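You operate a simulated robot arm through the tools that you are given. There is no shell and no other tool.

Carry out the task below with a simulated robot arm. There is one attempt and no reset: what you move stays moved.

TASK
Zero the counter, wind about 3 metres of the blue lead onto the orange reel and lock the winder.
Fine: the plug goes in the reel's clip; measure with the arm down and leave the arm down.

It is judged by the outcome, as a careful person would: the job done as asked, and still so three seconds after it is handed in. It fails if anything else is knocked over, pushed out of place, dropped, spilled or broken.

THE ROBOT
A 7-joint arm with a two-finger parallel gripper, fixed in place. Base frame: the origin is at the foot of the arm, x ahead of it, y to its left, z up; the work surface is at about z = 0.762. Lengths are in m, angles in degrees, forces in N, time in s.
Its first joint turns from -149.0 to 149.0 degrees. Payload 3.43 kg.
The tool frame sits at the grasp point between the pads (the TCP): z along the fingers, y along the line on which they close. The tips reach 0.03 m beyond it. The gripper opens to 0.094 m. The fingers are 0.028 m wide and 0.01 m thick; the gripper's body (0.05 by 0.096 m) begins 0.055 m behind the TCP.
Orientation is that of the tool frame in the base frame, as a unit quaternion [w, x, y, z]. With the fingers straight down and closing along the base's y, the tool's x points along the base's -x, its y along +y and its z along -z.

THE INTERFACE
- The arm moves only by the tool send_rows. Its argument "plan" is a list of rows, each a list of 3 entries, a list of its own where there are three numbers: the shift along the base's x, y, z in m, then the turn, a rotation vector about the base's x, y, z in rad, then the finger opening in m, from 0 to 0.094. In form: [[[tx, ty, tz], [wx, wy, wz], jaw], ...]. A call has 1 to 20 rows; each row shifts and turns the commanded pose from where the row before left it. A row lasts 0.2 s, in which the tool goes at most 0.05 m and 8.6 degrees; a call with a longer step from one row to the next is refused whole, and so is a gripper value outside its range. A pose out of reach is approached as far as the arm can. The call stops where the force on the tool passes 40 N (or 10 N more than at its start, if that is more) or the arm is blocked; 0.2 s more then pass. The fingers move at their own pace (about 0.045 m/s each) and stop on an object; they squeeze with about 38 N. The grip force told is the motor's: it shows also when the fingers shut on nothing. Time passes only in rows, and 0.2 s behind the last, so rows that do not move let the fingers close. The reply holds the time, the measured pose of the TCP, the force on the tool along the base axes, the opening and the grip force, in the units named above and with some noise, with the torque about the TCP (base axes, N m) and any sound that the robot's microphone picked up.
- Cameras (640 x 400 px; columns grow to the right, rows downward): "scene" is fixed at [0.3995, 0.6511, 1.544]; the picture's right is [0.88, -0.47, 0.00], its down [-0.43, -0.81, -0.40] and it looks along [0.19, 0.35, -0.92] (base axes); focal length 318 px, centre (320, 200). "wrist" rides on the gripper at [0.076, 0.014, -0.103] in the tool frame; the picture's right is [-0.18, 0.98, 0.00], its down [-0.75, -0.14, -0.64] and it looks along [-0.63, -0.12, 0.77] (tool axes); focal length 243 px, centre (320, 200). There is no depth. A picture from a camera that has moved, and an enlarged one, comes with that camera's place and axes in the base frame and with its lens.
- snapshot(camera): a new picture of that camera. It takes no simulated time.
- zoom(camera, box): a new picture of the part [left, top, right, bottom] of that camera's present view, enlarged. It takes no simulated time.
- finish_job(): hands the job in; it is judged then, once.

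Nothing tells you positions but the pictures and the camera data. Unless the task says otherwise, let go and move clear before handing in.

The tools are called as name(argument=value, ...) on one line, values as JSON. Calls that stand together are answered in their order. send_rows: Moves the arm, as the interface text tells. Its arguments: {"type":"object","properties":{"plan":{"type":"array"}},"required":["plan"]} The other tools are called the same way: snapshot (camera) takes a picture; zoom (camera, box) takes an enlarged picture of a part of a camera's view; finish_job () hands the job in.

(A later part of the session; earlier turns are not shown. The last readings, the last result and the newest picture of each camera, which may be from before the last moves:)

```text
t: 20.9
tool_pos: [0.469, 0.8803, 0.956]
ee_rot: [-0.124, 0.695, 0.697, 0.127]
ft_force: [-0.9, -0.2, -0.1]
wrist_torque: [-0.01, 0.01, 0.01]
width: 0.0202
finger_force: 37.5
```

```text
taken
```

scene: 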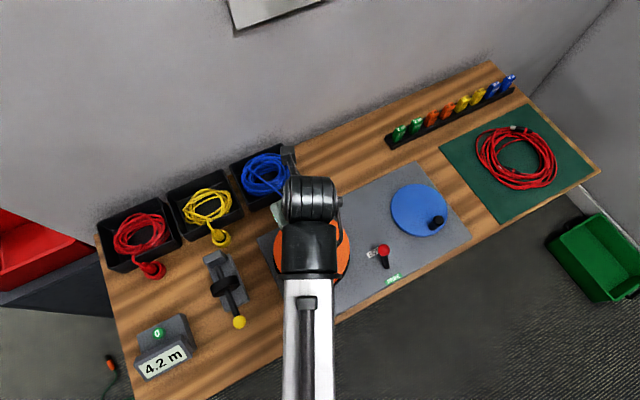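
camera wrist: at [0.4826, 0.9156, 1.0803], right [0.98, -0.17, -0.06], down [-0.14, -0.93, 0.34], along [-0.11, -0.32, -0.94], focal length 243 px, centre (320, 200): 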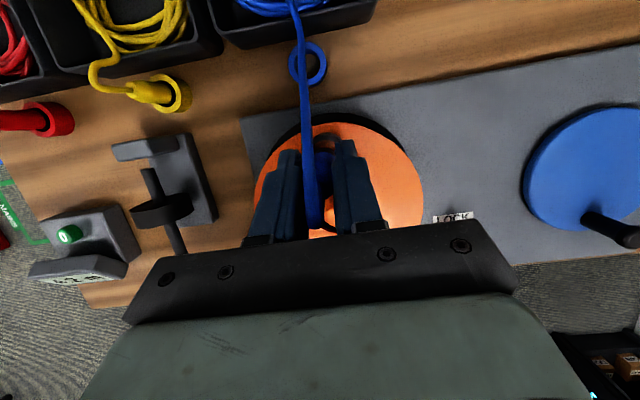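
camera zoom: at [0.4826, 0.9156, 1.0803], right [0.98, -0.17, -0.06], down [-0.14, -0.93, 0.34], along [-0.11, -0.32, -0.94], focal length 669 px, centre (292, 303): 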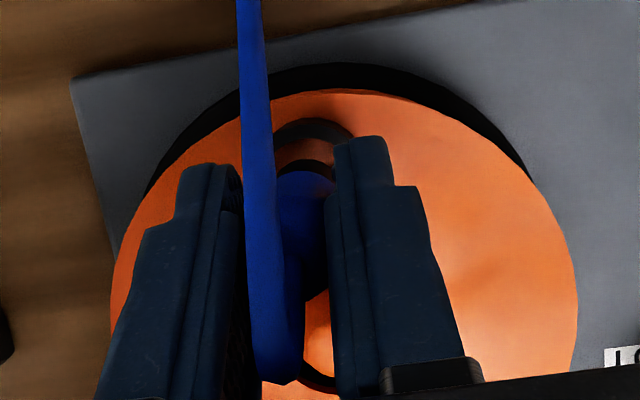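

zoom(camera="wrist", box=[290, 115, 370, 165])

zoom(camera="wrist", box=[290, 165, 370, 245])

```text
8.00 times, centred on (330, 140) of wrist
camera zoom: at [0.4826, 0.9156, 1.0803], right [0.98, -0.17, -0.06], down [-0.14, -0.93, 0.34], along [-0.11, -0.32, -0.94], focal length 1941 px, centre (240, 680)
```

zoom: 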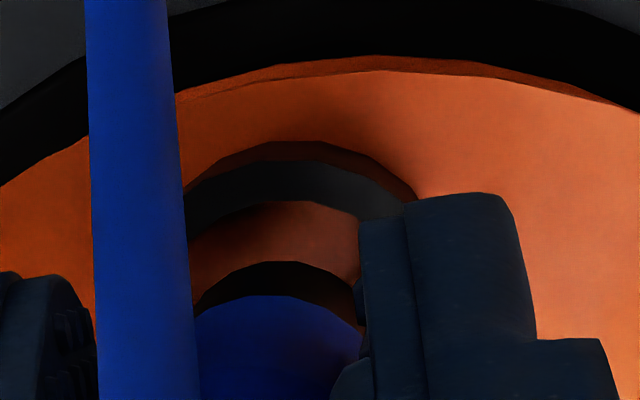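

```text
5.00 times, centred on (330, 205) of wrist
camera zoom: at [0.4826, 0.9156, 1.0803], right [0.98, -0.17, -0.06], down [-0.14, -0.93, 0.34], along [-0.11, -0.32, -0.94], focal length 1213 px, centre (270, 175)
```

zoom: 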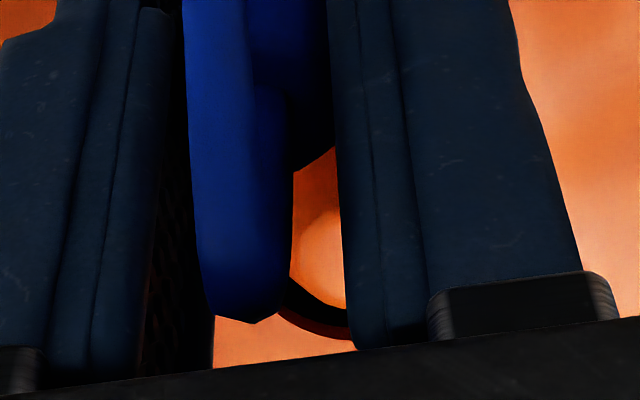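

Plug and clip line up within about 1 mm: plug at (0.469, 0.883), clip at (0.470, 0.882). Lowering it in gently.

send_rows(plan=[[[0.001, 0, -0.008], [0, 0, 0], 0.01], [[0, 0, -0.008], [0, 0, 0], 0.01], [[0, 0, -0.006], [0, 0, 0], 0.01], [[0, 0, -0.005], [0, 0, 0], 0.01]])

zoom(camera="wrist", box=[270, 105, 390, 180])

```text
t: 21.9
tool_pos: [0.4693, 0.8806, 0.9322]
ee_rot: [-0.123, 0.694, 0.698, 0.127]
ft_force: [1.3, 0.2, -0.4]
wrist_torque: [-0.03, 0.04, 0.0]
width: 0.0201
finger_force: 37.6
```

```text
5.33 times, centred on (330, 142) of wrist
camera zoom: at [0.4827, 0.9165, 1.0549], right [0.98, -0.17, -0.06], down [-0.14, -0.93, 0.34], along [-0.11, -0.32, -0.94], focal length 1294 px, centre (267, 507)
```

zoom: 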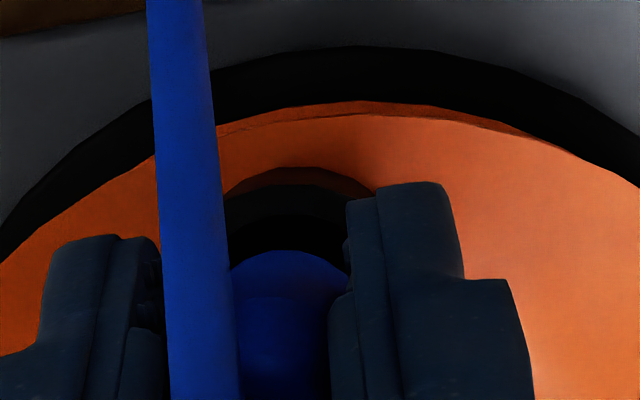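

The plug end is inside the rim with no contact force. Continuing down until it seats.

send_rows(plan=[[[0, 0, -0.004], [0, 0, 0], 0.01], [[0, 0, -0.003], [0, 0, 0], 0.01], [[0, 0, -0.003], [0, 0, 0], 0.01]])

```text
t: 22.7
tool_pos: [0.4686, 0.88, 0.9217]
ee_rot: [-0.124, 0.695, 0.697, 0.129]
ft_force: [-0.4, -0.6, 12.8]
wrist_torque: [-0.08, 0.05, -0.01]
width: 0.0199
finger_force: 38.1
```

Contact at z=0.9217 matches the depth the plug had in its cup, so it looks seated. I'll press slightly more to be sure it's home.

send_rows(plan=[[[0, 0, -0.002], [0, 0, 0], 0.01], [[0, 0, -0.002], [0, 0, 0], 0.01]])

zoom(camera="wrist", box=[270, 105, 390, 180])

```text
t: 23.3
tool_pos: [0.4697, 0.8797, 0.9217]
ee_rot: [-0.125, 0.694, 0.697, 0.13]
ft_force: [-2.9, -6.0, 12.6]
wrist_torque: [-0.49, 0.26, -0.04]
width: 0.0202
finger_force: 38.0
stopped in row 2: the force on the tool passed its limit at 43 N (the readings are from after the stop); the commanded pose is now the measured one
```

```text
5.33 times, centred on (330, 142) of wrist
camera zoom: at [0.4826, 0.9154, 1.0459], right [0.98, -0.17, -0.06], down [-0.14, -0.93, 0.33], along [-0.11, -0.32, -0.94], focal length 1294 px, centre (267, 507)
```

zoom: 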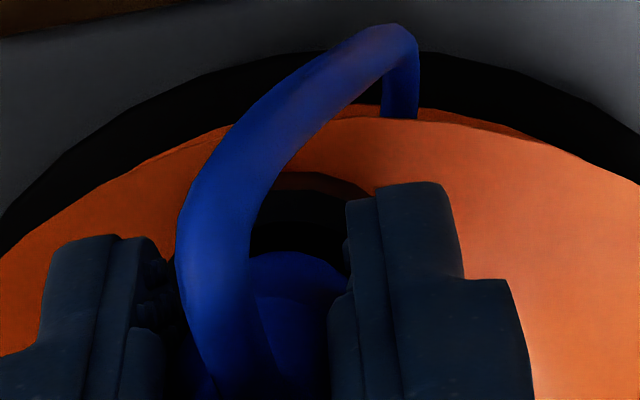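

The lead has snapped to a new route over the reel's edge, so the clip has taken the plug. I'll release and rise straight up.

send_rows(plan=[[[0, 0, 0], [0, 0, 0], 0.03], [[0, 0, 0], [0, 0, 0], 0.045], [[0, 0, 0], [0, 0, 0], 0.055], [[0, 0, 0.01], [0, 0, 0], 0.055], [[0, 0, 0.03], [0, 0, 0], 0.055], [[0, 0, 0.04], [0, 0, 0], 0.055], [[0, -0.01, 0.04], [0, 0, 0], 0.055]])

snapshot(camera="wrist")

snapshot(camera="scene")

```text
t: 24.9
tool_pos: [0.4706, 0.8731, 1.0394]
ee_rot: [-0.125, 0.694, 0.697, 0.129]
ft_force: [0.0, 0.2, 0.3]
wrist_torque: [-0.01, 0.01, 0.01]
width: 0.0549
finger_force: 0.1
```

```text
taken
camera wrist: at [0.4836, 0.9086, 1.1635], right [0.98, -0.17, -0.06], down [-0.14, -0.93, 0.33], along [-0.11, -0.32, -0.94], focal length 243 px, centre (320, 200)
```

wrist: 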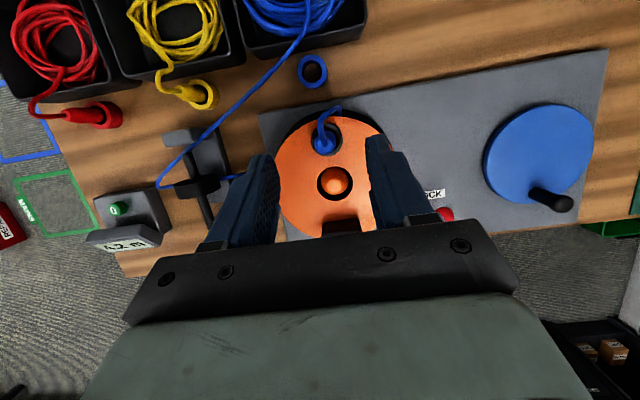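

```text
taken
```

scene: 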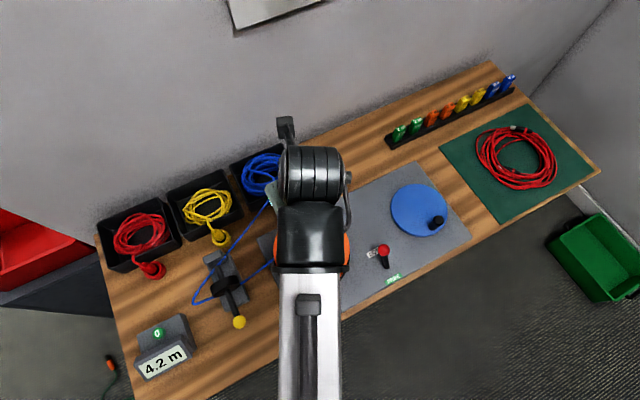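

The lead now runs from the tray under the measuring wheel to the reel, with the plug in the clip. Next I'll zero the counter: straighten the tool, close the fingers and go above the green button at about (0.099, 0.8225, 0.804).

send_rows(plan=[[[-0.0372, -0.005, 0.0], [-0.0903, 0, 0], 0.0], [[-0.0372, -0.005, 0.0], [-0.0903, 0, 0], 0.0], [[-0.0372, -0.005, 0.0], [-0.0903, 0, 0], 0.0], [[-0.0372, -0.005, 0.0], [-0.0903, 0, 0], 0.0], [[-0.0372, -0.005, 0.0], [0, 0, 0], 0.0], [[-0.0372, -0.005, 0.0], [0, 0, 0], 0.0], [[-0.0372, -0.005, -0.02], [0, 0, 0], 0.0], [[-0.0372, -0.005, -0.02], [0, 0, 0], 0.0], [[-0.0372, -0.005, -0.03], [0, 0, 0], 0.0], [[-0.037, -0.0055, -0.03], [0, 0, 0], 0.0], [[0, 0, -0.03], [0, 0, 0], 0.0]])

snapshot(camera="wrist")

snapshot(camera="scene")

```text
t: 27.3
tool_pos: [0.1411, 0.8171, 0.9081]
ee_rot: [0.001, 0.7, 0.714, 0.002]
ft_force: [-0.4, 0.7, -0.2]
wrist_torque: [0.04, -0.02, -0.01]
width: 0.0
finger_force: 32.8
out of reach, approached as far as the arm can: row 9, 10, 11
```

```text
taken
camera wrist: at [0.153, 0.8938, 1.0121], right [0.99, -0.16, 0.0], down [-0.13, -0.76, 0.64], along [-0.1, -0.63, -0.77], focal length 243 px, centre (320, 200)
```

wrist: 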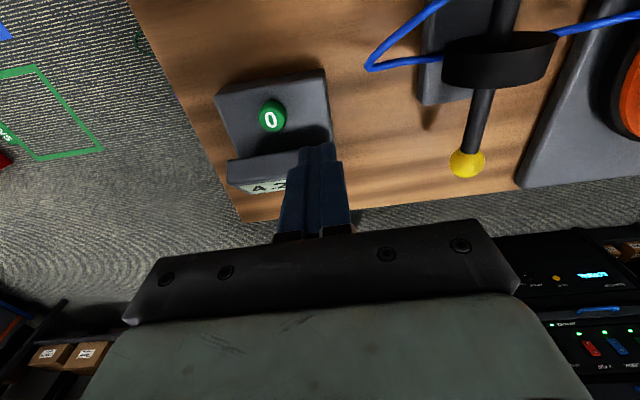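

```text
taken
```

scene: 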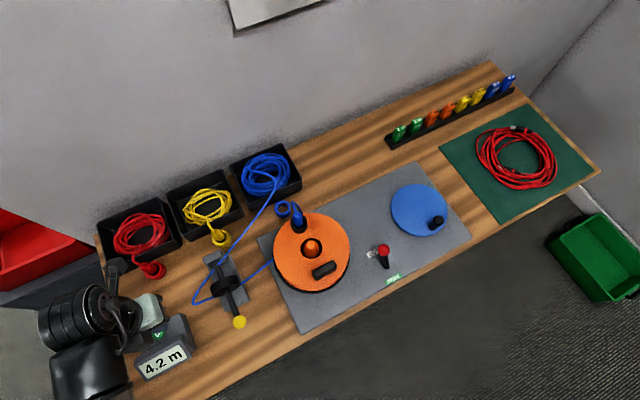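

The joint limit stopped me at x=0.141 with this yaw. I'll turn the tool back toward its original yaw and see whether it then reaches the button.

send_rows(plan=[[[0, 0, 0.01], [0, 0, 0.143], 0.0], [[0, 0, 0], [0, 0, 0.143], 0.0], [[0, 0, 0], [0, 0, 0.143], 0.0], [[0, 0, 0], [0, 0, 0.143], 0.0], [[0, 0, 0], [0, 0, 0.143], 0.0], [[0, 0, 0], [0, 0, 0.143], 0.0], [[0, 0, 0], [0, 0, 0.143], 0.0], [[0, 0, 0], [0, 0, 0.143], 0.0]])

snapshot(camera="wrist")

snapshot(camera="scene")

```text
t: 29.1
tool_pos: [0.1404, 0.8162, 0.9207]
ee_rot: [0.001, 0.209, 0.978, 0.003]
ft_force: [0.5, 0.0, 0.4]
wrist_torque: [-0.02, -0.03, -0.02]
width: 0.0001
finger_force: 32.9
```

```text
taken
camera wrist: at [0.0768, 0.8599, 1.0239], right [0.57, 0.82, 0.01], down [0.63, -0.44, 0.64], along [0.53, -0.36, -0.77], focal length 243 px, centre (320, 200)
```

wrist: 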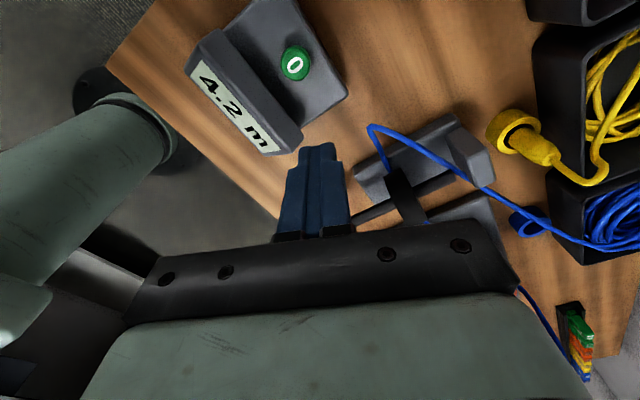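

```text
taken
```

scene: 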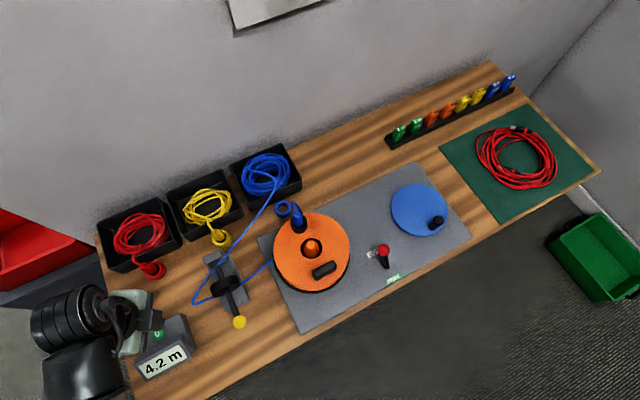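

The button re-triangulates to (0.100, 0.822). Moving above it and descending near.

send_rows(plan=[[[-0.02, 0.003, 0.0], [0, 0, 0], 0.0], [[-0.0205, 0.003, 0.0], [0, 0, 0], 0.0], [[0, 0, -0.03], [0, 0, 0], 0.0], [[0, 0, -0.03], [0, 0, 0], 0.0]])

snapshot(camera="wrist")

zoom(camera="scene", box=[100, 280, 260, 400])

```text
t: 30.1
tool_pos: [0.1001, 0.8217, 0.8606]
ee_rot: [0.001, 0.209, 0.978, 0.003]
ft_force: [0.1, -0.2, 0.6]
wrist_torque: [0.01, 0.01, -0.02]
width: 0.0
finger_force: 32.8
```

```text
taken
camera wrist: at [0.035, 0.8655, 0.9648], right [0.57, 0.82, 0.01], down [0.63, -0.44, 0.64], along [0.53, -0.36, -0.77], focal length 243 px, centre (320, 200)
```

wrist: 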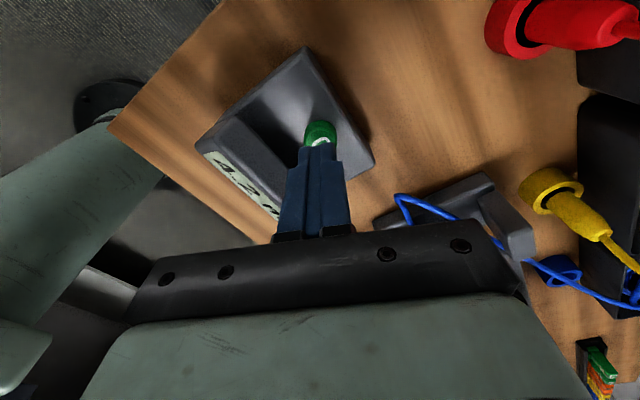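

```text
3.33 times, centred on (180, 340) of scene
camera zoom: at [0.3995, 0.6511, 1.544], right [0.88, -0.47, 0.0], down [-0.43, -0.81, -0.4], along [0.19, 0.35, -0.92], focal length 1062 px, centre (787, -267)
```

zoom: 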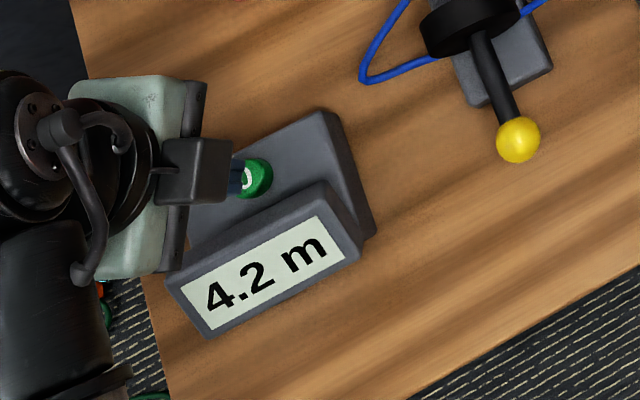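

The fingertips are directly above the button. I'll press it in small steps.

send_rows(plan=[[[0, 0, -0.015], [0, 0, 0], 0.0], [[0, 0, -0.008], [0, 0, 0], 0.0], [[0, 0, -0.004], [0, 0, 0], 0.0], [[0, 0, -0.003], [0, 0, 0], 0.0]])

zoom(camera="scene", box=[100, 280, 260, 400])

```text
t: 31.1
tool_pos: [0.0986, 0.8237, 0.8313]
ee_rot: [0.001, 0.211, 0.978, 0.004]
ft_force: [-0.3, -2.0, 14.6]
wrist_torque: [-0.06, 0.01, 0.0]
width: 0.0
finger_force: 32.7
heard: click
```

```text
3.33 times, centred on (180, 340) of scene
camera zoom: at [0.3995, 0.6511, 1.544], right [0.88, -0.47, 0.0], down [-0.43, -0.81, -0.4], along [0.19, 0.35, -0.92], focal length 1062 px, centre (787, -267)
```

zoom: 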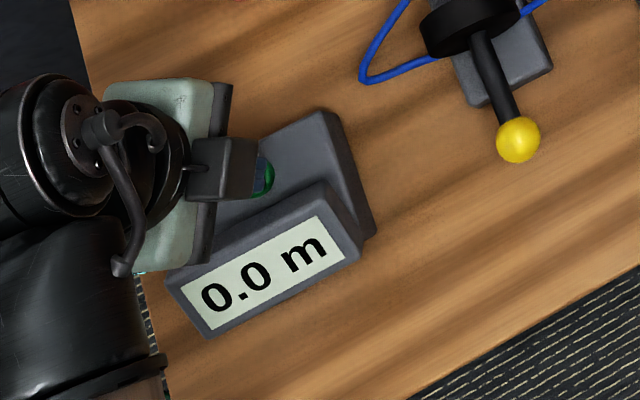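

The counter reads 0.0 m. Next is the lever: I'll lift, turn back to the original yaw so the fingers straddle the lever along y, and move over it.

send_rows(plan=[[[0, 0, 0.02], [0, 0, 0], 0.0], [[0, 0, 0.045], [0, 0, 0], 0.0], [[0, 0, 0.045], [0, 0, 0], 0.0], [[0.02, 0, 0.04], [0, 0, 0.1419], 0.0], [[0.038, -0.006, 0.02], [0, 0, 0.1419], 0.02], [[0.038, -0.006, 0.0], [0, 0, 0.1419], 0.04], [[0.038, -0.006, 0.0], [0, 0, 0], 0.05], [[0.038, -0.006, 0.0], [0, 0, 0], 0.05], [[0.038, -0.006, 0.0], [0, 0, 0], 0.05], [[0.038, -0.006, 0.0], [0, 0, 0], 0.05], [[0.038, -0.006, 0.0], [0, 0, 0], 0.05], [[0.038, -0.006, 0.0], [0, 0, 0], 0.05], [[0.038, -0.006, 0.0], [0, 0, 0], 0.05], [[0.038, -0.006, 0.0], [0, 0, 0], 0.05], [[0.038, -0.006, 0.0], [0, 0, 0], 0.05], [[0.038, -0.006, 0.0], [0, 0, 0], 0.05], [[0.038, -0.006, 0.0], [0, 0, 0], 0.05]])

snapshot(camera="wrist")

snapshot(camera="scene")

```text
t: 34.7
tool_pos: [0.6167, 0.7453, 1.0006]
ee_rot: [0.0, -0.002, 1.0, 0.003]
ft_force: [0.2, -0.4, -0.4]
wrist_torque: [0.02, -0.02, 0.03]
width: 0.05
finger_force: 0.1
```

```text
taken
camera wrist: at [0.5396, 0.7585, 1.1045], right [0.18, 0.98, 0.01], down [0.75, -0.14, 0.64], along [0.63, -0.11, -0.77], focal length 243 px, centre (320, 200)
```

wrist: 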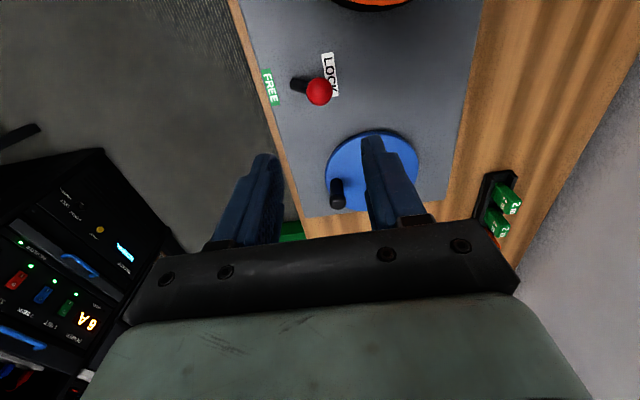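

```text
taken
```

scene: 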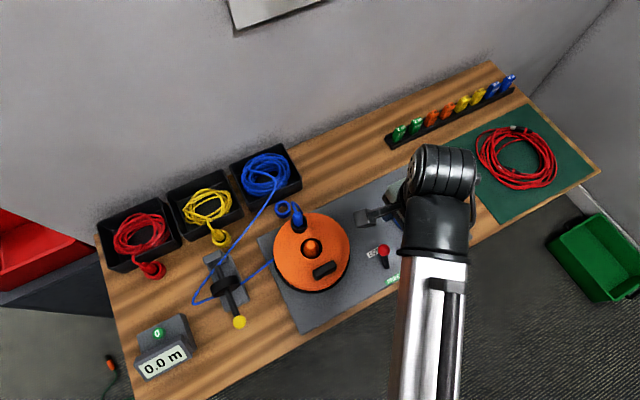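

zoom(camera="scene", box=[355, 230, 419, 290])

zoom(camera="wrist", box=[250, 40, 378, 120])

zoom(camera="wrist", box=[300, 120, 428, 220])

```text
6.67 times, centred on (387, 260) of scene
camera zoom: at [0.3995, 0.6511, 1.544], right [0.88, -0.47, 0.0], down [-0.43, -0.81, -0.4], along [0.19, 0.35, -0.92], focal length 2123 px, centre (-127, -200)
```

zoom: 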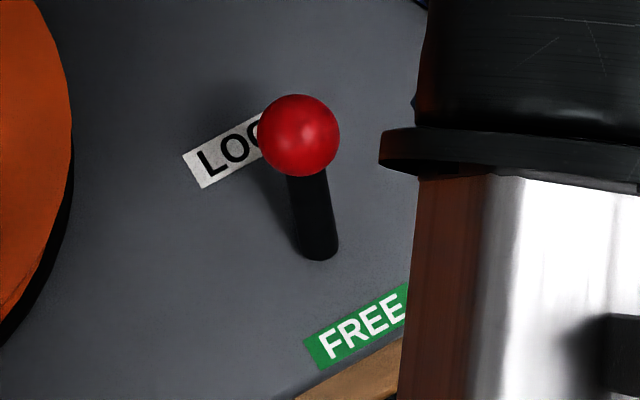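

```text
5.00 times, centred on (314, 80) of wrist
camera zoom: at [0.5396, 0.7585, 1.1045], right [0.18, 0.98, 0.01], down [0.75, -0.14, 0.64], along [0.63, -0.11, -0.77], focal length 1213 px, centre (350, 800)
```

zoom: 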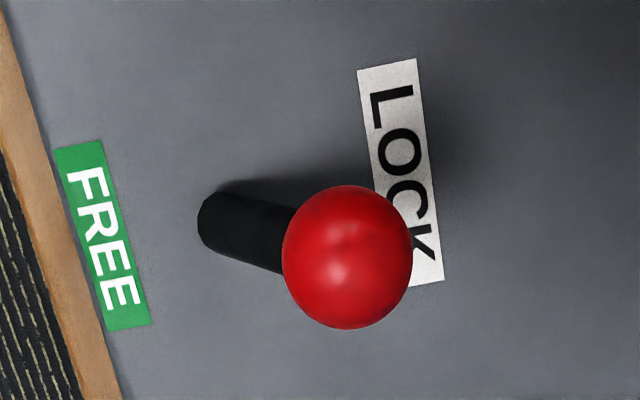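

```text
4.00 times, centred on (364, 170) of wrist
camera zoom: at [0.5396, 0.7585, 1.1045], right [0.18, 0.98, 0.01], down [0.75, -0.14, 0.64], along [0.63, -0.11, -0.77], focal length 970 px, centre (144, 320)
```

zoom: 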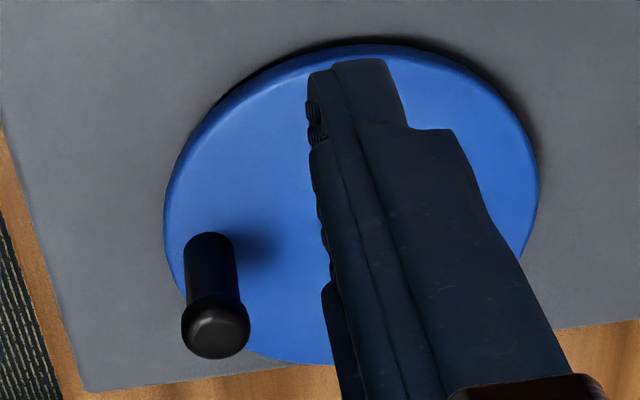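

The lever knob is at (0.614, 0.744, 0.833) and the counter reads 0.0. I'll lower the open fingers around the knob.

send_rows(plan=[[[-0.002, -0.002, -0.035], [0, 0, 0], 0.06], [[0, 0, -0.04], [0, 0, 0], 0.06], [[0, 0, -0.04], [0, 0, 0], 0.06], [[0, 0, -0.03], [0, 0, 0], 0.06], [[0, 0, -0.01], [0, 0, 0], 0.06]])

snapshot(camera="wrist")

```text
t: 35.9
tool_pos: [0.6133, 0.7429, 0.8462]
ee_rot: [0.0, -0.002, 1.0, 0.003]
ft_force: [-0.2, 0.2, -0.3]
wrist_torque: [0.0, 0.0, -0.02]
width: 0.0601
finger_force: 0.0
```

```text
taken
camera wrist: at [0.5378, 0.757, 0.9494], right [0.18, 0.98, 0.01], down [0.75, -0.14, 0.64], along [0.63, -0.11, -0.77], focal length 243 px, centre (320, 200)
```

wrist: 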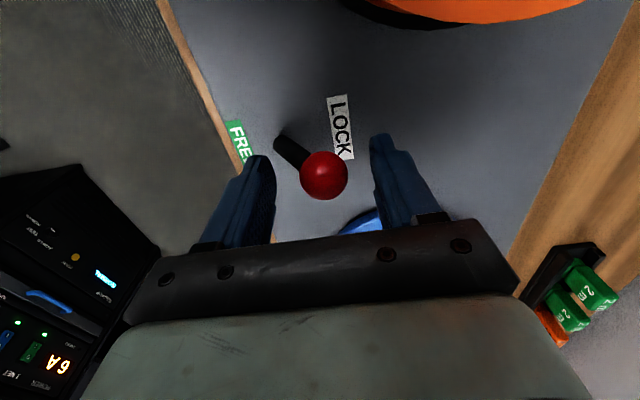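

The knob is between the fingers. Pushing it toward FREE (−y).

send_rows(plan=[[[0, -0.012, 0], [0, 0, 0], 0.06], [[0, -0.012, 0], [0, 0, 0], 0.06], [[0, -0.012, 0], [0, 0, 0], 0.06], [[0, -0.012, 0], [0, 0, 0], 0.06], [[0, -0.012, 0], [0, 0, 0], 0.06], [[0, -0.008, 0], [0, 0, 0], 0.06]])

snapshot(camera="wrist")

snapshot(camera="scene")

```text
t: 37.3
tool_pos: [0.6138, 0.6746, 0.8451]
ee_rot: [0.0, -0.001, 1.0, 0.003]
ft_force: [-0.1, 0.5, -0.5]
wrist_torque: [-0.03, 0.03, -0.03]
width: 0.0604
finger_force: 0.1
```

```text
taken
camera wrist: at [0.5364, 0.6872, 0.9492], right [0.18, 0.98, 0.01], down [0.75, -0.14, 0.64], along [0.63, -0.11, -0.77], focal length 243 px, centre (320, 200)
```

wrist: 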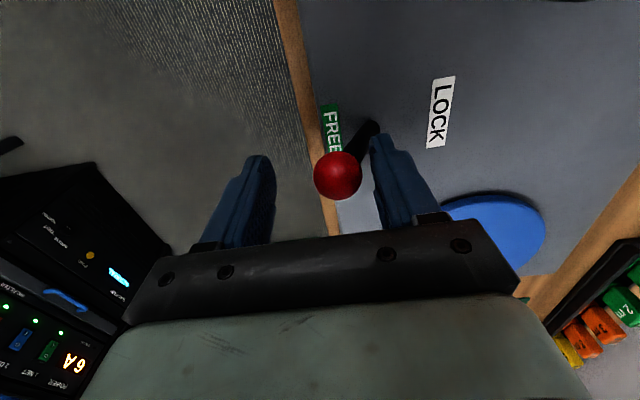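

```text
taken
```

scene: 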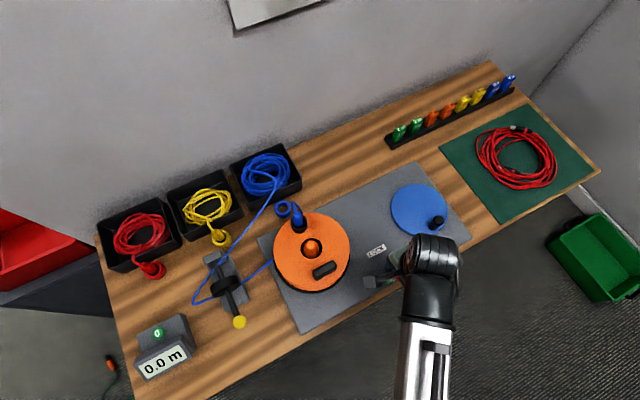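

The lever is now at FREE (knob at y≈0.683). I'll rise clear, then turn the tool to point outward so it can reach the crank peg at about (0.766, 0.746).

send_rows(plan=[[[0, 0, 0.03], [0, 0, 0], 0.06], [[0, 0, 0.045], [0, 0, 0], 0.06], [[0, 0, 0.045], [0, 0, 0], 0.06], [[0, 0, 0.03], [0, 0, -0.1346], 0.06], [[0.006, 0, 0], [0, 0, -0.1346], 0.06], [[0.006, 0, 0], [0, 0, -0.1346], 0.06], [[0.006, 0, 0], [0, 0, -0.1346], 0.06], [[0.006, 0, 0], [0, 0, -0.1346], 0.06], [[0.006, 0, 0], [0, 0, -0.1346], 0.06], [[0.006, 0, 0], [0, 0, -0.1346], 0.06], [[0.006, 0, 0], [0, 0, -0.1346], 0.06], [[0.006, 0, 0], [0, 0, -0.1346], 0.06], [[0.006, 0, 0], [0, 0, -0.1346], 0.06], [[0.006, 0, 0], [0, 0, -0.1346], 0.06], [[0.006, 0, 0], [0, 0, -0.1346], 0.06], [[0.006, 0, 0], [0, 0, -0.1346], 0.06], [[0.006, 0, 0], [0, 0, -0.1346], 0.06]])

snapshot(camera="wrist")

snapshot(camera="scene")

```text
t: 40.9
tool_pos: [0.6892, 0.6757, 0.9954]
ee_rot: [0.002, 0.808, 0.589, 0.002]
ft_force: [-0.5, -0.2, -0.1]
wrist_torque: [0.01, 0.01, 0.0]
width: 0.06
finger_force: 0.0
```

```text
taken
camera wrist: at [0.7263, 0.7432, 1.0991], right [0.88, -0.48, 0.01], down [-0.37, -0.67, 0.64], along [-0.3, -0.57, -0.77], focal length 243 px, centre (320, 200)
```

wrist: 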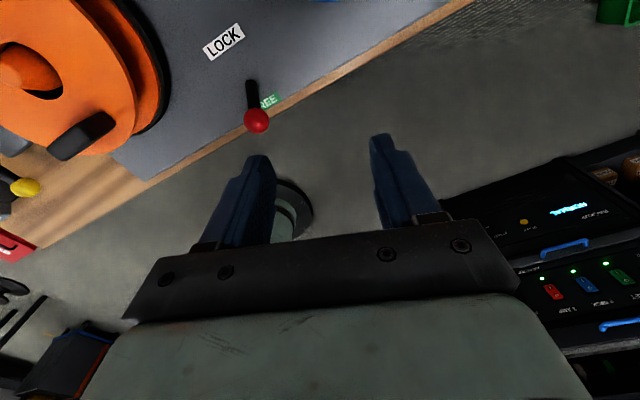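

```text
taken
```

scene: 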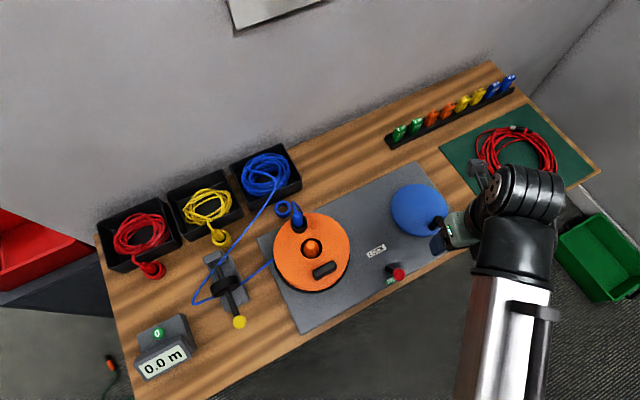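

Yaw is set, with tool x at azimuth 72°. I'll tilt 45° outward while moving to just above the peg.

send_rows(plan=[[[0.0124, 0.0105, -0.008], [0.1246, -0.04, 0], 0.06], [[0.0124, 0.0105, -0.008], [0.1246, -0.04, 0], 0.06], [[0.0124, 0.0105, -0.008], [0.1246, -0.04, 0], 0.06], [[0.0124, 0.0105, -0.008], [0.1246, -0.04, 0], 0.06], [[0.0124, 0.0105, -0.008], [0.1246, -0.04, 0], 0.06], [[0.0124, 0.0105, -0.008], [0.1246, -0.04, 0], 0.06]])

snapshot(camera="wrist")

snapshot(camera="scene")

```text
t: 42.3
tool_pos: [0.7648, 0.7394, 0.9496]
ee_rot: [-0.224, 0.746, 0.543, 0.313]
ft_force: [0.0, 0.5, -0.8]
wrist_torque: [0.01, -0.01, -0.02]
width: 0.0601
finger_force: 0.0
```

```text
taken
camera wrist: at [0.7721, 0.7168, 1.0773], right [0.9, -0.43, -0.13], down [-0.44, -0.89, -0.08], along [-0.08, 0.13, -0.99], focal length 243 px, centre (320, 200)
```

wrist: 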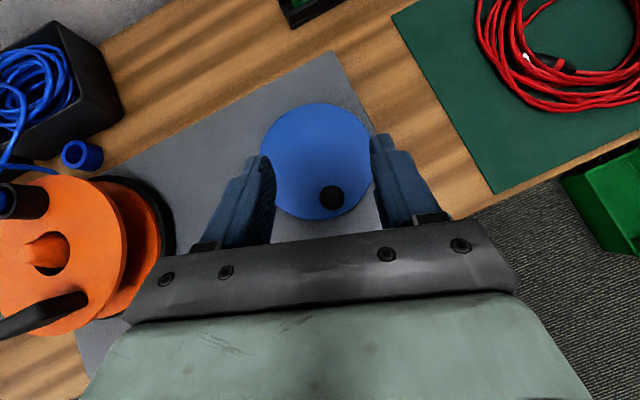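

```text
taken
```

scene: 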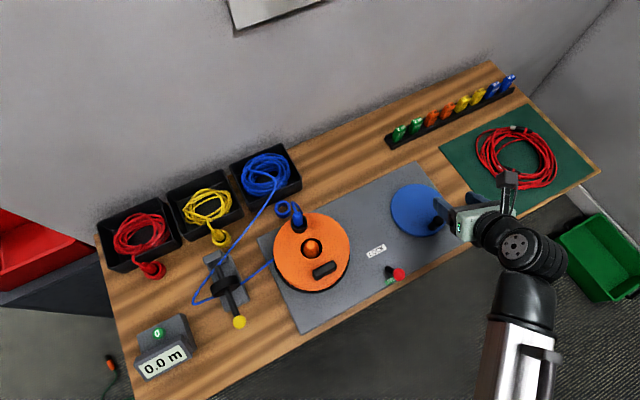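

zoom(camera="wrist", box=[240, 90, 400, 240])

zoom(camera="scene", box=[370, 160, 530, 260])

```text
2.67 times, centred on (320, 165) of wrist
camera zoom: at [0.7721, 0.7168, 1.0773], right [0.9, -0.43, -0.13], down [-0.44, -0.89, -0.08], along [-0.08, 0.13, -0.99], focal length 647 px, centre (320, 293)
```

zoom: 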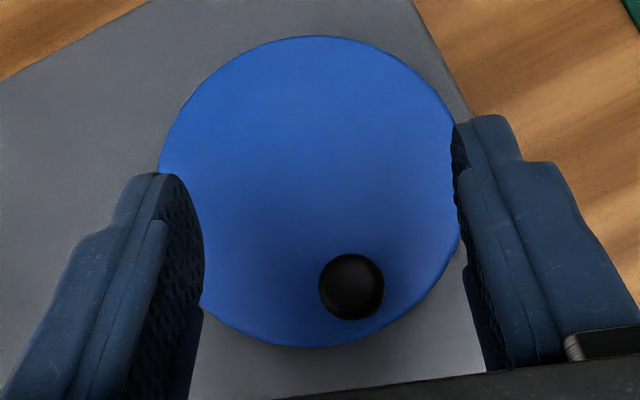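

```text
4.00 times, centred on (450, 210) of scene
camera zoom: at [0.3995, 0.6511, 1.544], right [0.88, -0.47, 0.0], down [-0.43, -0.81, -0.4], along [0.19, 0.35, -0.92], focal length 1274 px, centre (-200, 160)
```

zoom: 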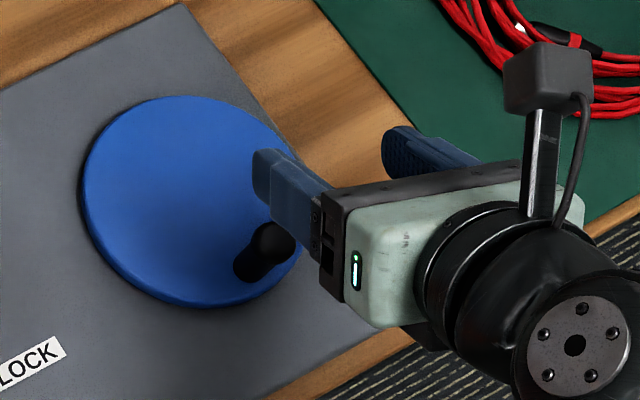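

From the near-vertical view, the peg is at (0.765, 0.745) and the disc centre at about (0.765, 0.798), so the crank radius is about 0.053. I'll lower the open fingers around the peg.

send_rows(plan=[[[-0.002, -0.001, -0.04], [0, 0, 0], 0.06], [[0, 0, -0.04], [0, 0, 0], 0.06], [[0, 0, -0.03], [0, 0, 0], 0.06], [[0, 0, -0.013], [0, 0, 0], 0.06]])

snapshot(camera="wrist")

zoom(camera="scene", box=[370, 160, 530, 260])

```text
t: 43.3
tool_pos: [0.7637, 0.7378, 0.8246]
ee_rot: [-0.224, 0.747, 0.543, 0.312]
ft_force: [-0.4, -1.1, 6.3]
wrist_torque: [0.11, 0.22, 0.07]
width: 0.06
finger_force: 0.1
```

```text
taken
camera wrist: at [0.7705, 0.7154, 0.9526], right [0.89, -0.43, -0.13], down [-0.44, -0.89, -0.08], along [-0.08, 0.13, -0.99], focal length 243 px, centre (320, 200)
```

wrist: 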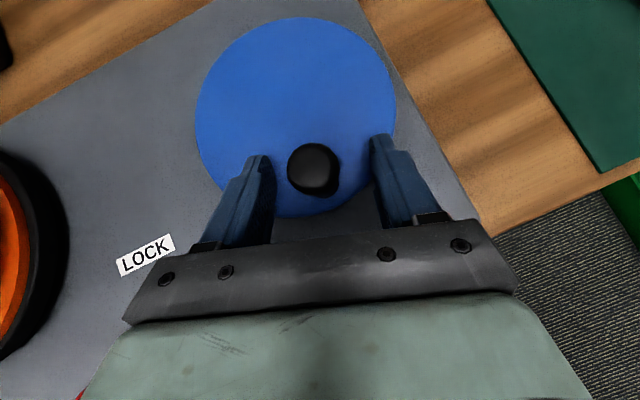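

```text
4.00 times, centred on (450, 210) of scene
camera zoom: at [0.3995, 0.6511, 1.544], right [0.88, -0.47, 0.0], down [-0.43, -0.81, -0.4], along [0.19, 0.35, -0.92], focal length 1274 px, centre (-200, 160)
```

zoom: 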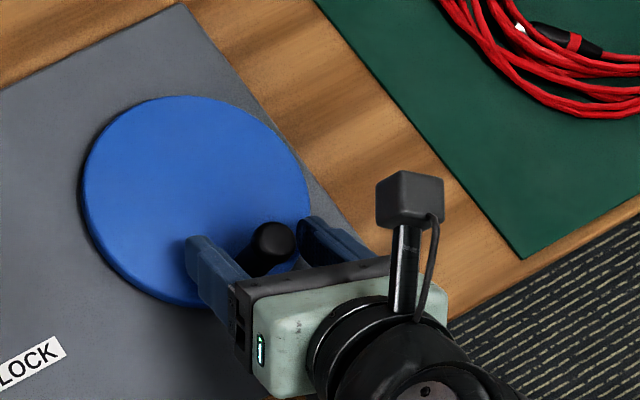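

The fingertips lightly touch the disc, so I'll raise 4 mm and close on the peg.

send_rows(plan=[[[0, 0, 0.005], [0, 0, 0], 0.06], [[0, 0, 0], [0, 0, 0], 0.04], [[0, 0, 0], [0, 0, 0], 0.02], [[0, 0, 0], [0, 0, 0], 0.012], [[0, 0, 0], [0, 0, 0], 0.012]])

snapshot(camera="wrist")

zoom(camera="scene", box=[370, 160, 530, 260])

```text
t: 44.5
tool_pos: [0.7622, 0.7373, 0.8291]
ee_rot: [-0.224, 0.747, 0.544, 0.31]
ft_force: [1.2, -1.4, -1.2]
wrist_torque: [-0.04, -0.06, 0.01]
width: 0.0294
finger_force: 45.4
```

```text
taken
camera wrist: at [0.7701, 0.7157, 0.9566], right [0.9, -0.43, -0.13], down [-0.44, -0.9, -0.08], along [-0.08, 0.13, -0.99], focal length 243 px, centre (320, 200)
```

wrist: 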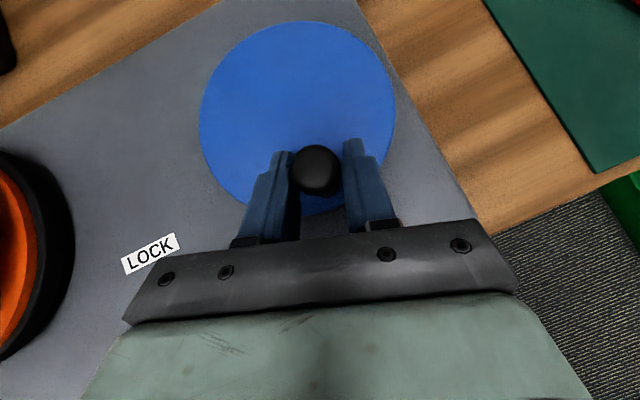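

```text
4.00 times, centred on (450, 210) of scene
camera zoom: at [0.3995, 0.6511, 1.544], right [0.88, -0.47, 0.0], down [-0.43, -0.81, -0.4], along [0.19, 0.35, -0.92], focal length 1274 px, centre (-200, 160)
```

zoom: 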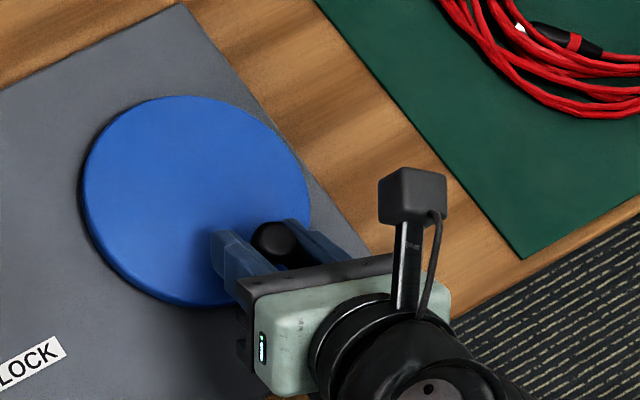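

send_rows(plan=[[[0, 0, 0], [0, 0, 0], 0.012], [[0, 0, 0], [0, 0, 0], 0.012]])

zoom(camera="wrist", box=[240, 120, 400, 240])

```text
t: 45.1
tool_pos: [0.7626, 0.7379, 0.8302]
ee_rot: [-0.224, 0.747, 0.544, 0.311]
ft_force: [1.5, -2.1, -1.8]
wrist_torque: [-0.1, 0.01, -0.02]
width: 0.0294
finger_force: 45.6
```

```text
3.33 times, centred on (320, 180) of wrist
camera zoom: at [0.7701, 0.7157, 0.9566], right [0.9, -0.43, -0.13], down [-0.44, -0.9, -0.08], along [-0.08, 0.13, -0.99], focal length 809 px, centre (320, 267)
```

zoom: 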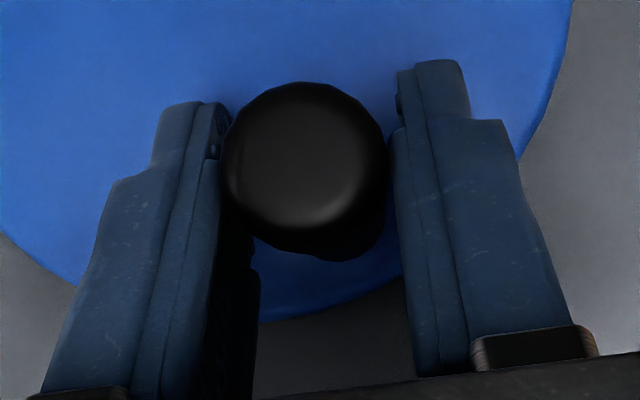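

The peg is gripped firmly. I'll test a small clockwise turn, watching the forces and the counter.

send_rows(plan=[[[-0.0092, 0.0008, 0], [0, 0, 0], 0.012], [[-0.0089, 0.0024, 0], [0, 0, 0], 0.012], [[-0.0084, 0.0039, 0], [0, 0, 0], 0.012], [[-0.0076, 0.0053, 0], [0, 0, 0], 0.012]])

snapshot(camera="wrist")

snapshot(camera="scene")

```text
t: 45.5
tool_pos: [0.7633, 0.7387, 0.8301]
ee_rot: [-0.22, 0.748, 0.542, 0.315]
ft_force: [9.0, -0.9, -7.6]
wrist_torque: [-0.08, 0.13, 0.05]
width: 0.0291
finger_force: 45.1
stopped in row 2: the force on the tool passed its limit at 49 N (the readings are from after the stop); the commanded pose is now the measured one
```

```text
taken
camera wrist: at [0.7686, 0.7155, 0.9568], right [0.89, -0.44, -0.12], down [-0.45, -0.89, -0.09], along [-0.07, 0.13, -0.99], focal length 243 px, centre (320, 200)
```

wrist: 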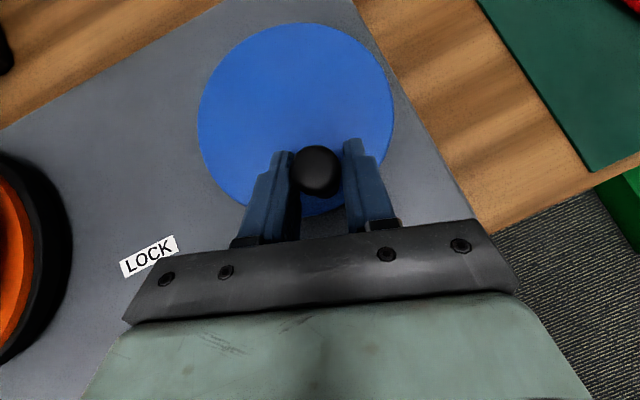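

```text
taken
```

scene: 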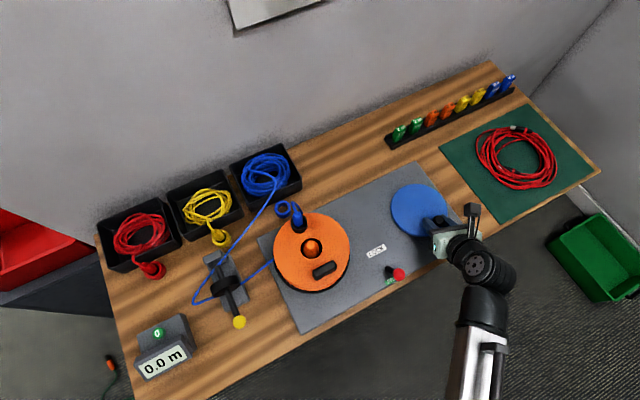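

Clockwise is blocked (49 N, no motion). Trying counter-clockwise gently.

send_rows(plan=[[[0.004, 0.0, 0], [0, 0, 0], 0.012], [[0.0046, 0.0004, 0], [0, 0, 0], 0.012], [[0.0046, 0.0012, 0], [0, 0, 0], 0.012], [[0.0045, 0.0016, 0], [0, 0, 0], 0.012]])

snapshot(camera="wrist")

snapshot(camera="scene")

```text
t: 46.5
tool_pos: [0.7818, 0.7418, 0.8319]
ee_rot: [-0.221, 0.747, 0.54, 0.319]
ft_force: [-0.5, 14.3, 11.5]
wrist_torque: [-0.08, -0.13, -0.15]
width: 0.0276
finger_force: 28.5
```

```text
taken
camera wrist: at [0.7858, 0.7192, 0.9595], right [0.89, -0.44, -0.12], down [-0.45, -0.89, -0.09], along [-0.06, 0.13, -0.99], focal length 243 px, centre (320, 200)
```

wrist: 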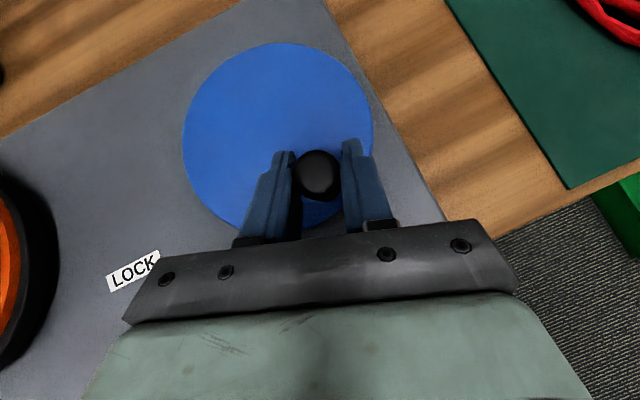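

```text
taken
```

scene: 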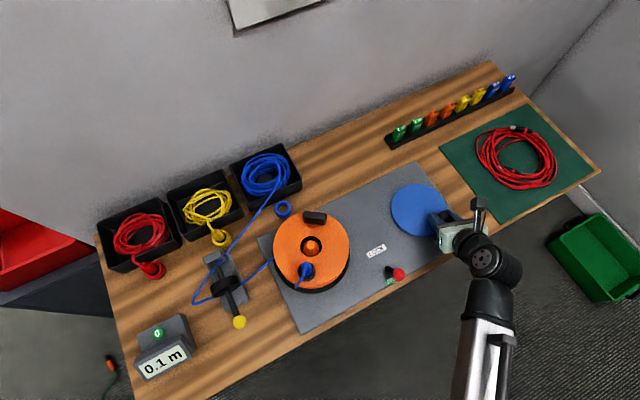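

Counter-clockwise works: the counter reads 0.1 m and the reel turned about half a revolution, so the drive is geared up. I'll measure before going on.

zoom(camera="wrist", box=[170, 30, 410, 230])

zoom(camera="scene", box=[180, 180, 400, 320])

zoom(camera="scene", box=[120, 300, 220, 400])

```text
2.00 times, centred on (290, 130) of wrist
camera zoom: at [0.7858, 0.7192, 0.9595], right [0.89, -0.44, -0.12], down [-0.45, -0.89, -0.09], along [-0.06, 0.13, -0.99], focal length 485 px, centre (380, 340)
```

zoom: 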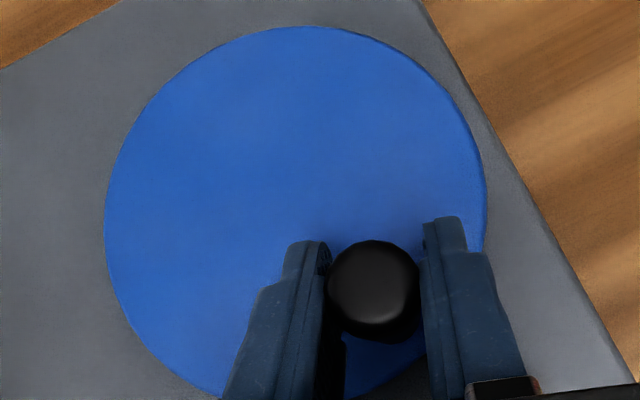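

```text
2.86 times, centred on (290, 250) of scene
camera zoom: at [0.3995, 0.6511, 1.544], right [0.88, -0.47, 0.0], down [-0.43, -0.81, -0.4], along [0.19, 0.35, -0.92], focal length 910 px, centre (406, 57)
```

zoom: 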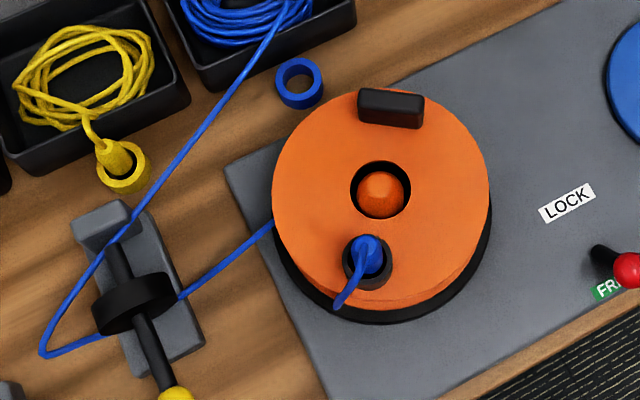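

```text
4.00 times, centred on (170, 350) of scene
camera zoom: at [0.3995, 0.6511, 1.544], right [0.88, -0.47, 0.0], down [-0.43, -0.81, -0.4], along [0.19, 0.35, -0.92], focal length 1274 px, centre (920, -400)
```

zoom: 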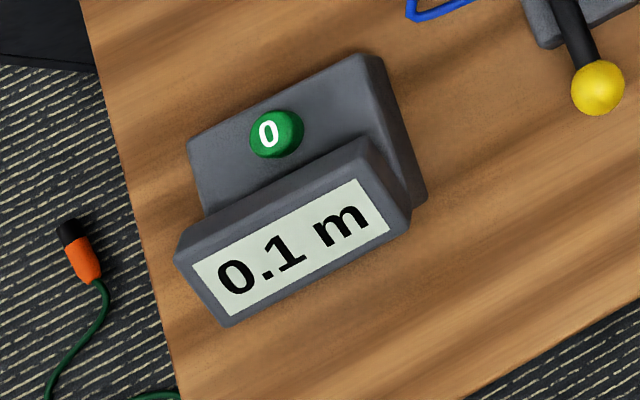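

The turn is about 142° of reel for 20° of crank, and the display reads 0.1 m. I'll continue counter-clockwise along the circle in 10° steps.

send_rows(plan=[[[0.0084, 0.0047, 0.001], [0, 0, 0], 0.012], [[0.0076, 0.0051, 0], [0, 0, 0], 0.012], [[0.0066, 0.0064, 0], [0, 0, 0], 0.012], [[0.0054, 0.0074, 0], [0, 0, 0], 0.012], [[0.004, 0.0082, 0], [0, 0, 0], 0.012]])

snapshot(camera="scene")

zoom(camera="wrist", box=[170, 30, 410, 230])

```text
t: 47.8
tool_pos: [0.8139, 0.7729, 0.8309]
ee_rot: [-0.219, 0.748, 0.539, 0.319]
ft_force: [2.6, 7.9, 11.5]
wrist_torque: [-0.1, -0.23, -0.36]
width: 0.0246
finger_force: 45.1
```

```text
taken
```

scene: 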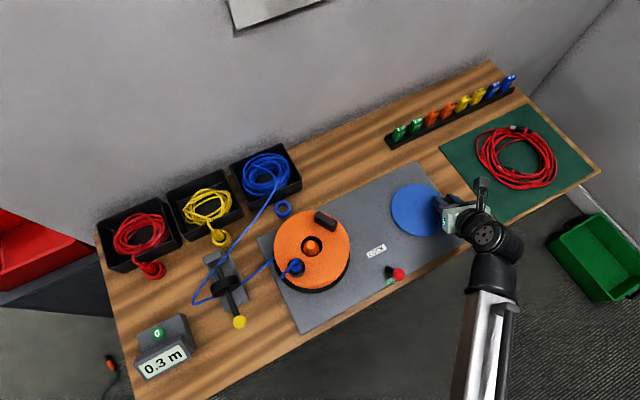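

```text
2.00 times, centred on (290, 130) of wrist
camera zoom: at [0.8188, 0.7511, 0.9591], right [0.89, -0.44, -0.12], down [-0.45, -0.89, -0.09], along [-0.06, 0.13, -0.99], focal length 485 px, centre (380, 340)
```

zoom: 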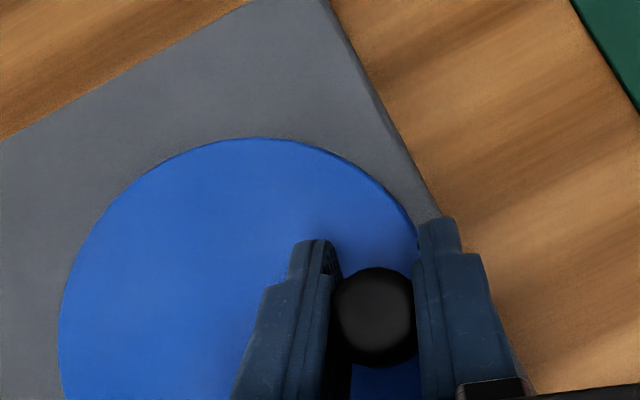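

The counter reads 0.3 m after about 70° of crank, with moderate forces. Continuing.

send_rows(plan=[[[0.0025, 0.0088, 0], [0, 0, 0], 0.012], [[0.001, 0.0091, 0], [0, 0, 0], 0.012], [[-0.0006, 0.0091, 0], [0, 0, 0], 0.012], [[-0.0022, 0.0089, 0], [0, 0, 0], 0.012], [[-0.0037, 0.0084, 0], [0, 0, 0], 0.012], [[-0.0051, 0.0076, 0], [0, 0, 0], 0.012], [[-0.0064, 0.0066, 0], [0, 0, 0], 0.012], [[-0.0074, 0.0054, 0], [0, 0, 0], 0.012]])

snapshot(camera="scene")

snapshot(camera="wrist")

```text
t: 48.8
tool_pos: [0.8222, 0.8068, 0.8321]
ee_rot: [-0.217, 0.748, 0.538, 0.322]
ft_force: [24.9, 1.5, -0.1]
wrist_torque: [-0.02, 0.1, 0.19]
width: 0.025
finger_force: 11.0
stopped in row 5: the force on the tool passed its limit at 42 N (the readings are from after the stop); the commanded pose is now the measured one
```

```text
taken
```

scene: 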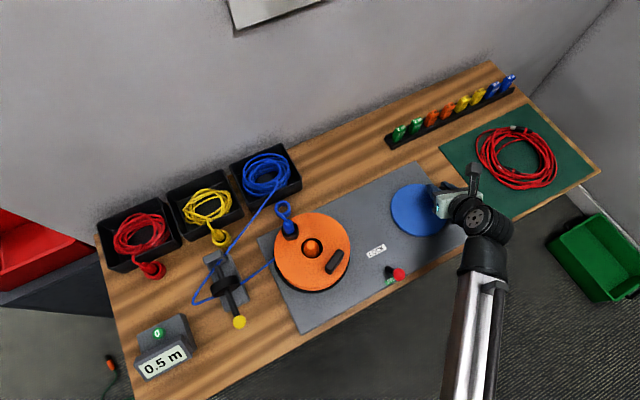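

```text
taken
camera wrist: at [0.8257, 0.7846, 0.9594], right [0.89, -0.44, -0.11], down [-0.45, -0.89, -0.09], along [-0.06, 0.13, -0.99], focal length 243 px, centre (320, 200)
```

wrist: 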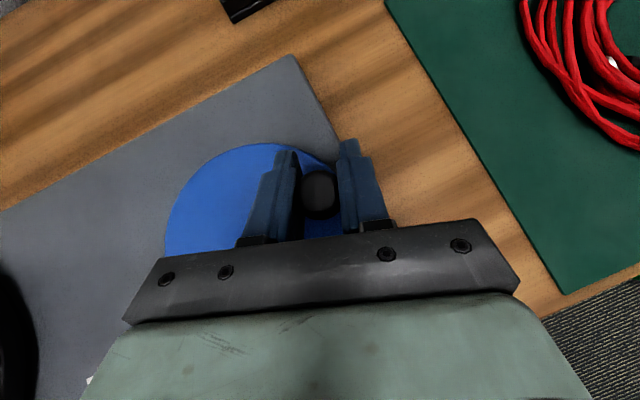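

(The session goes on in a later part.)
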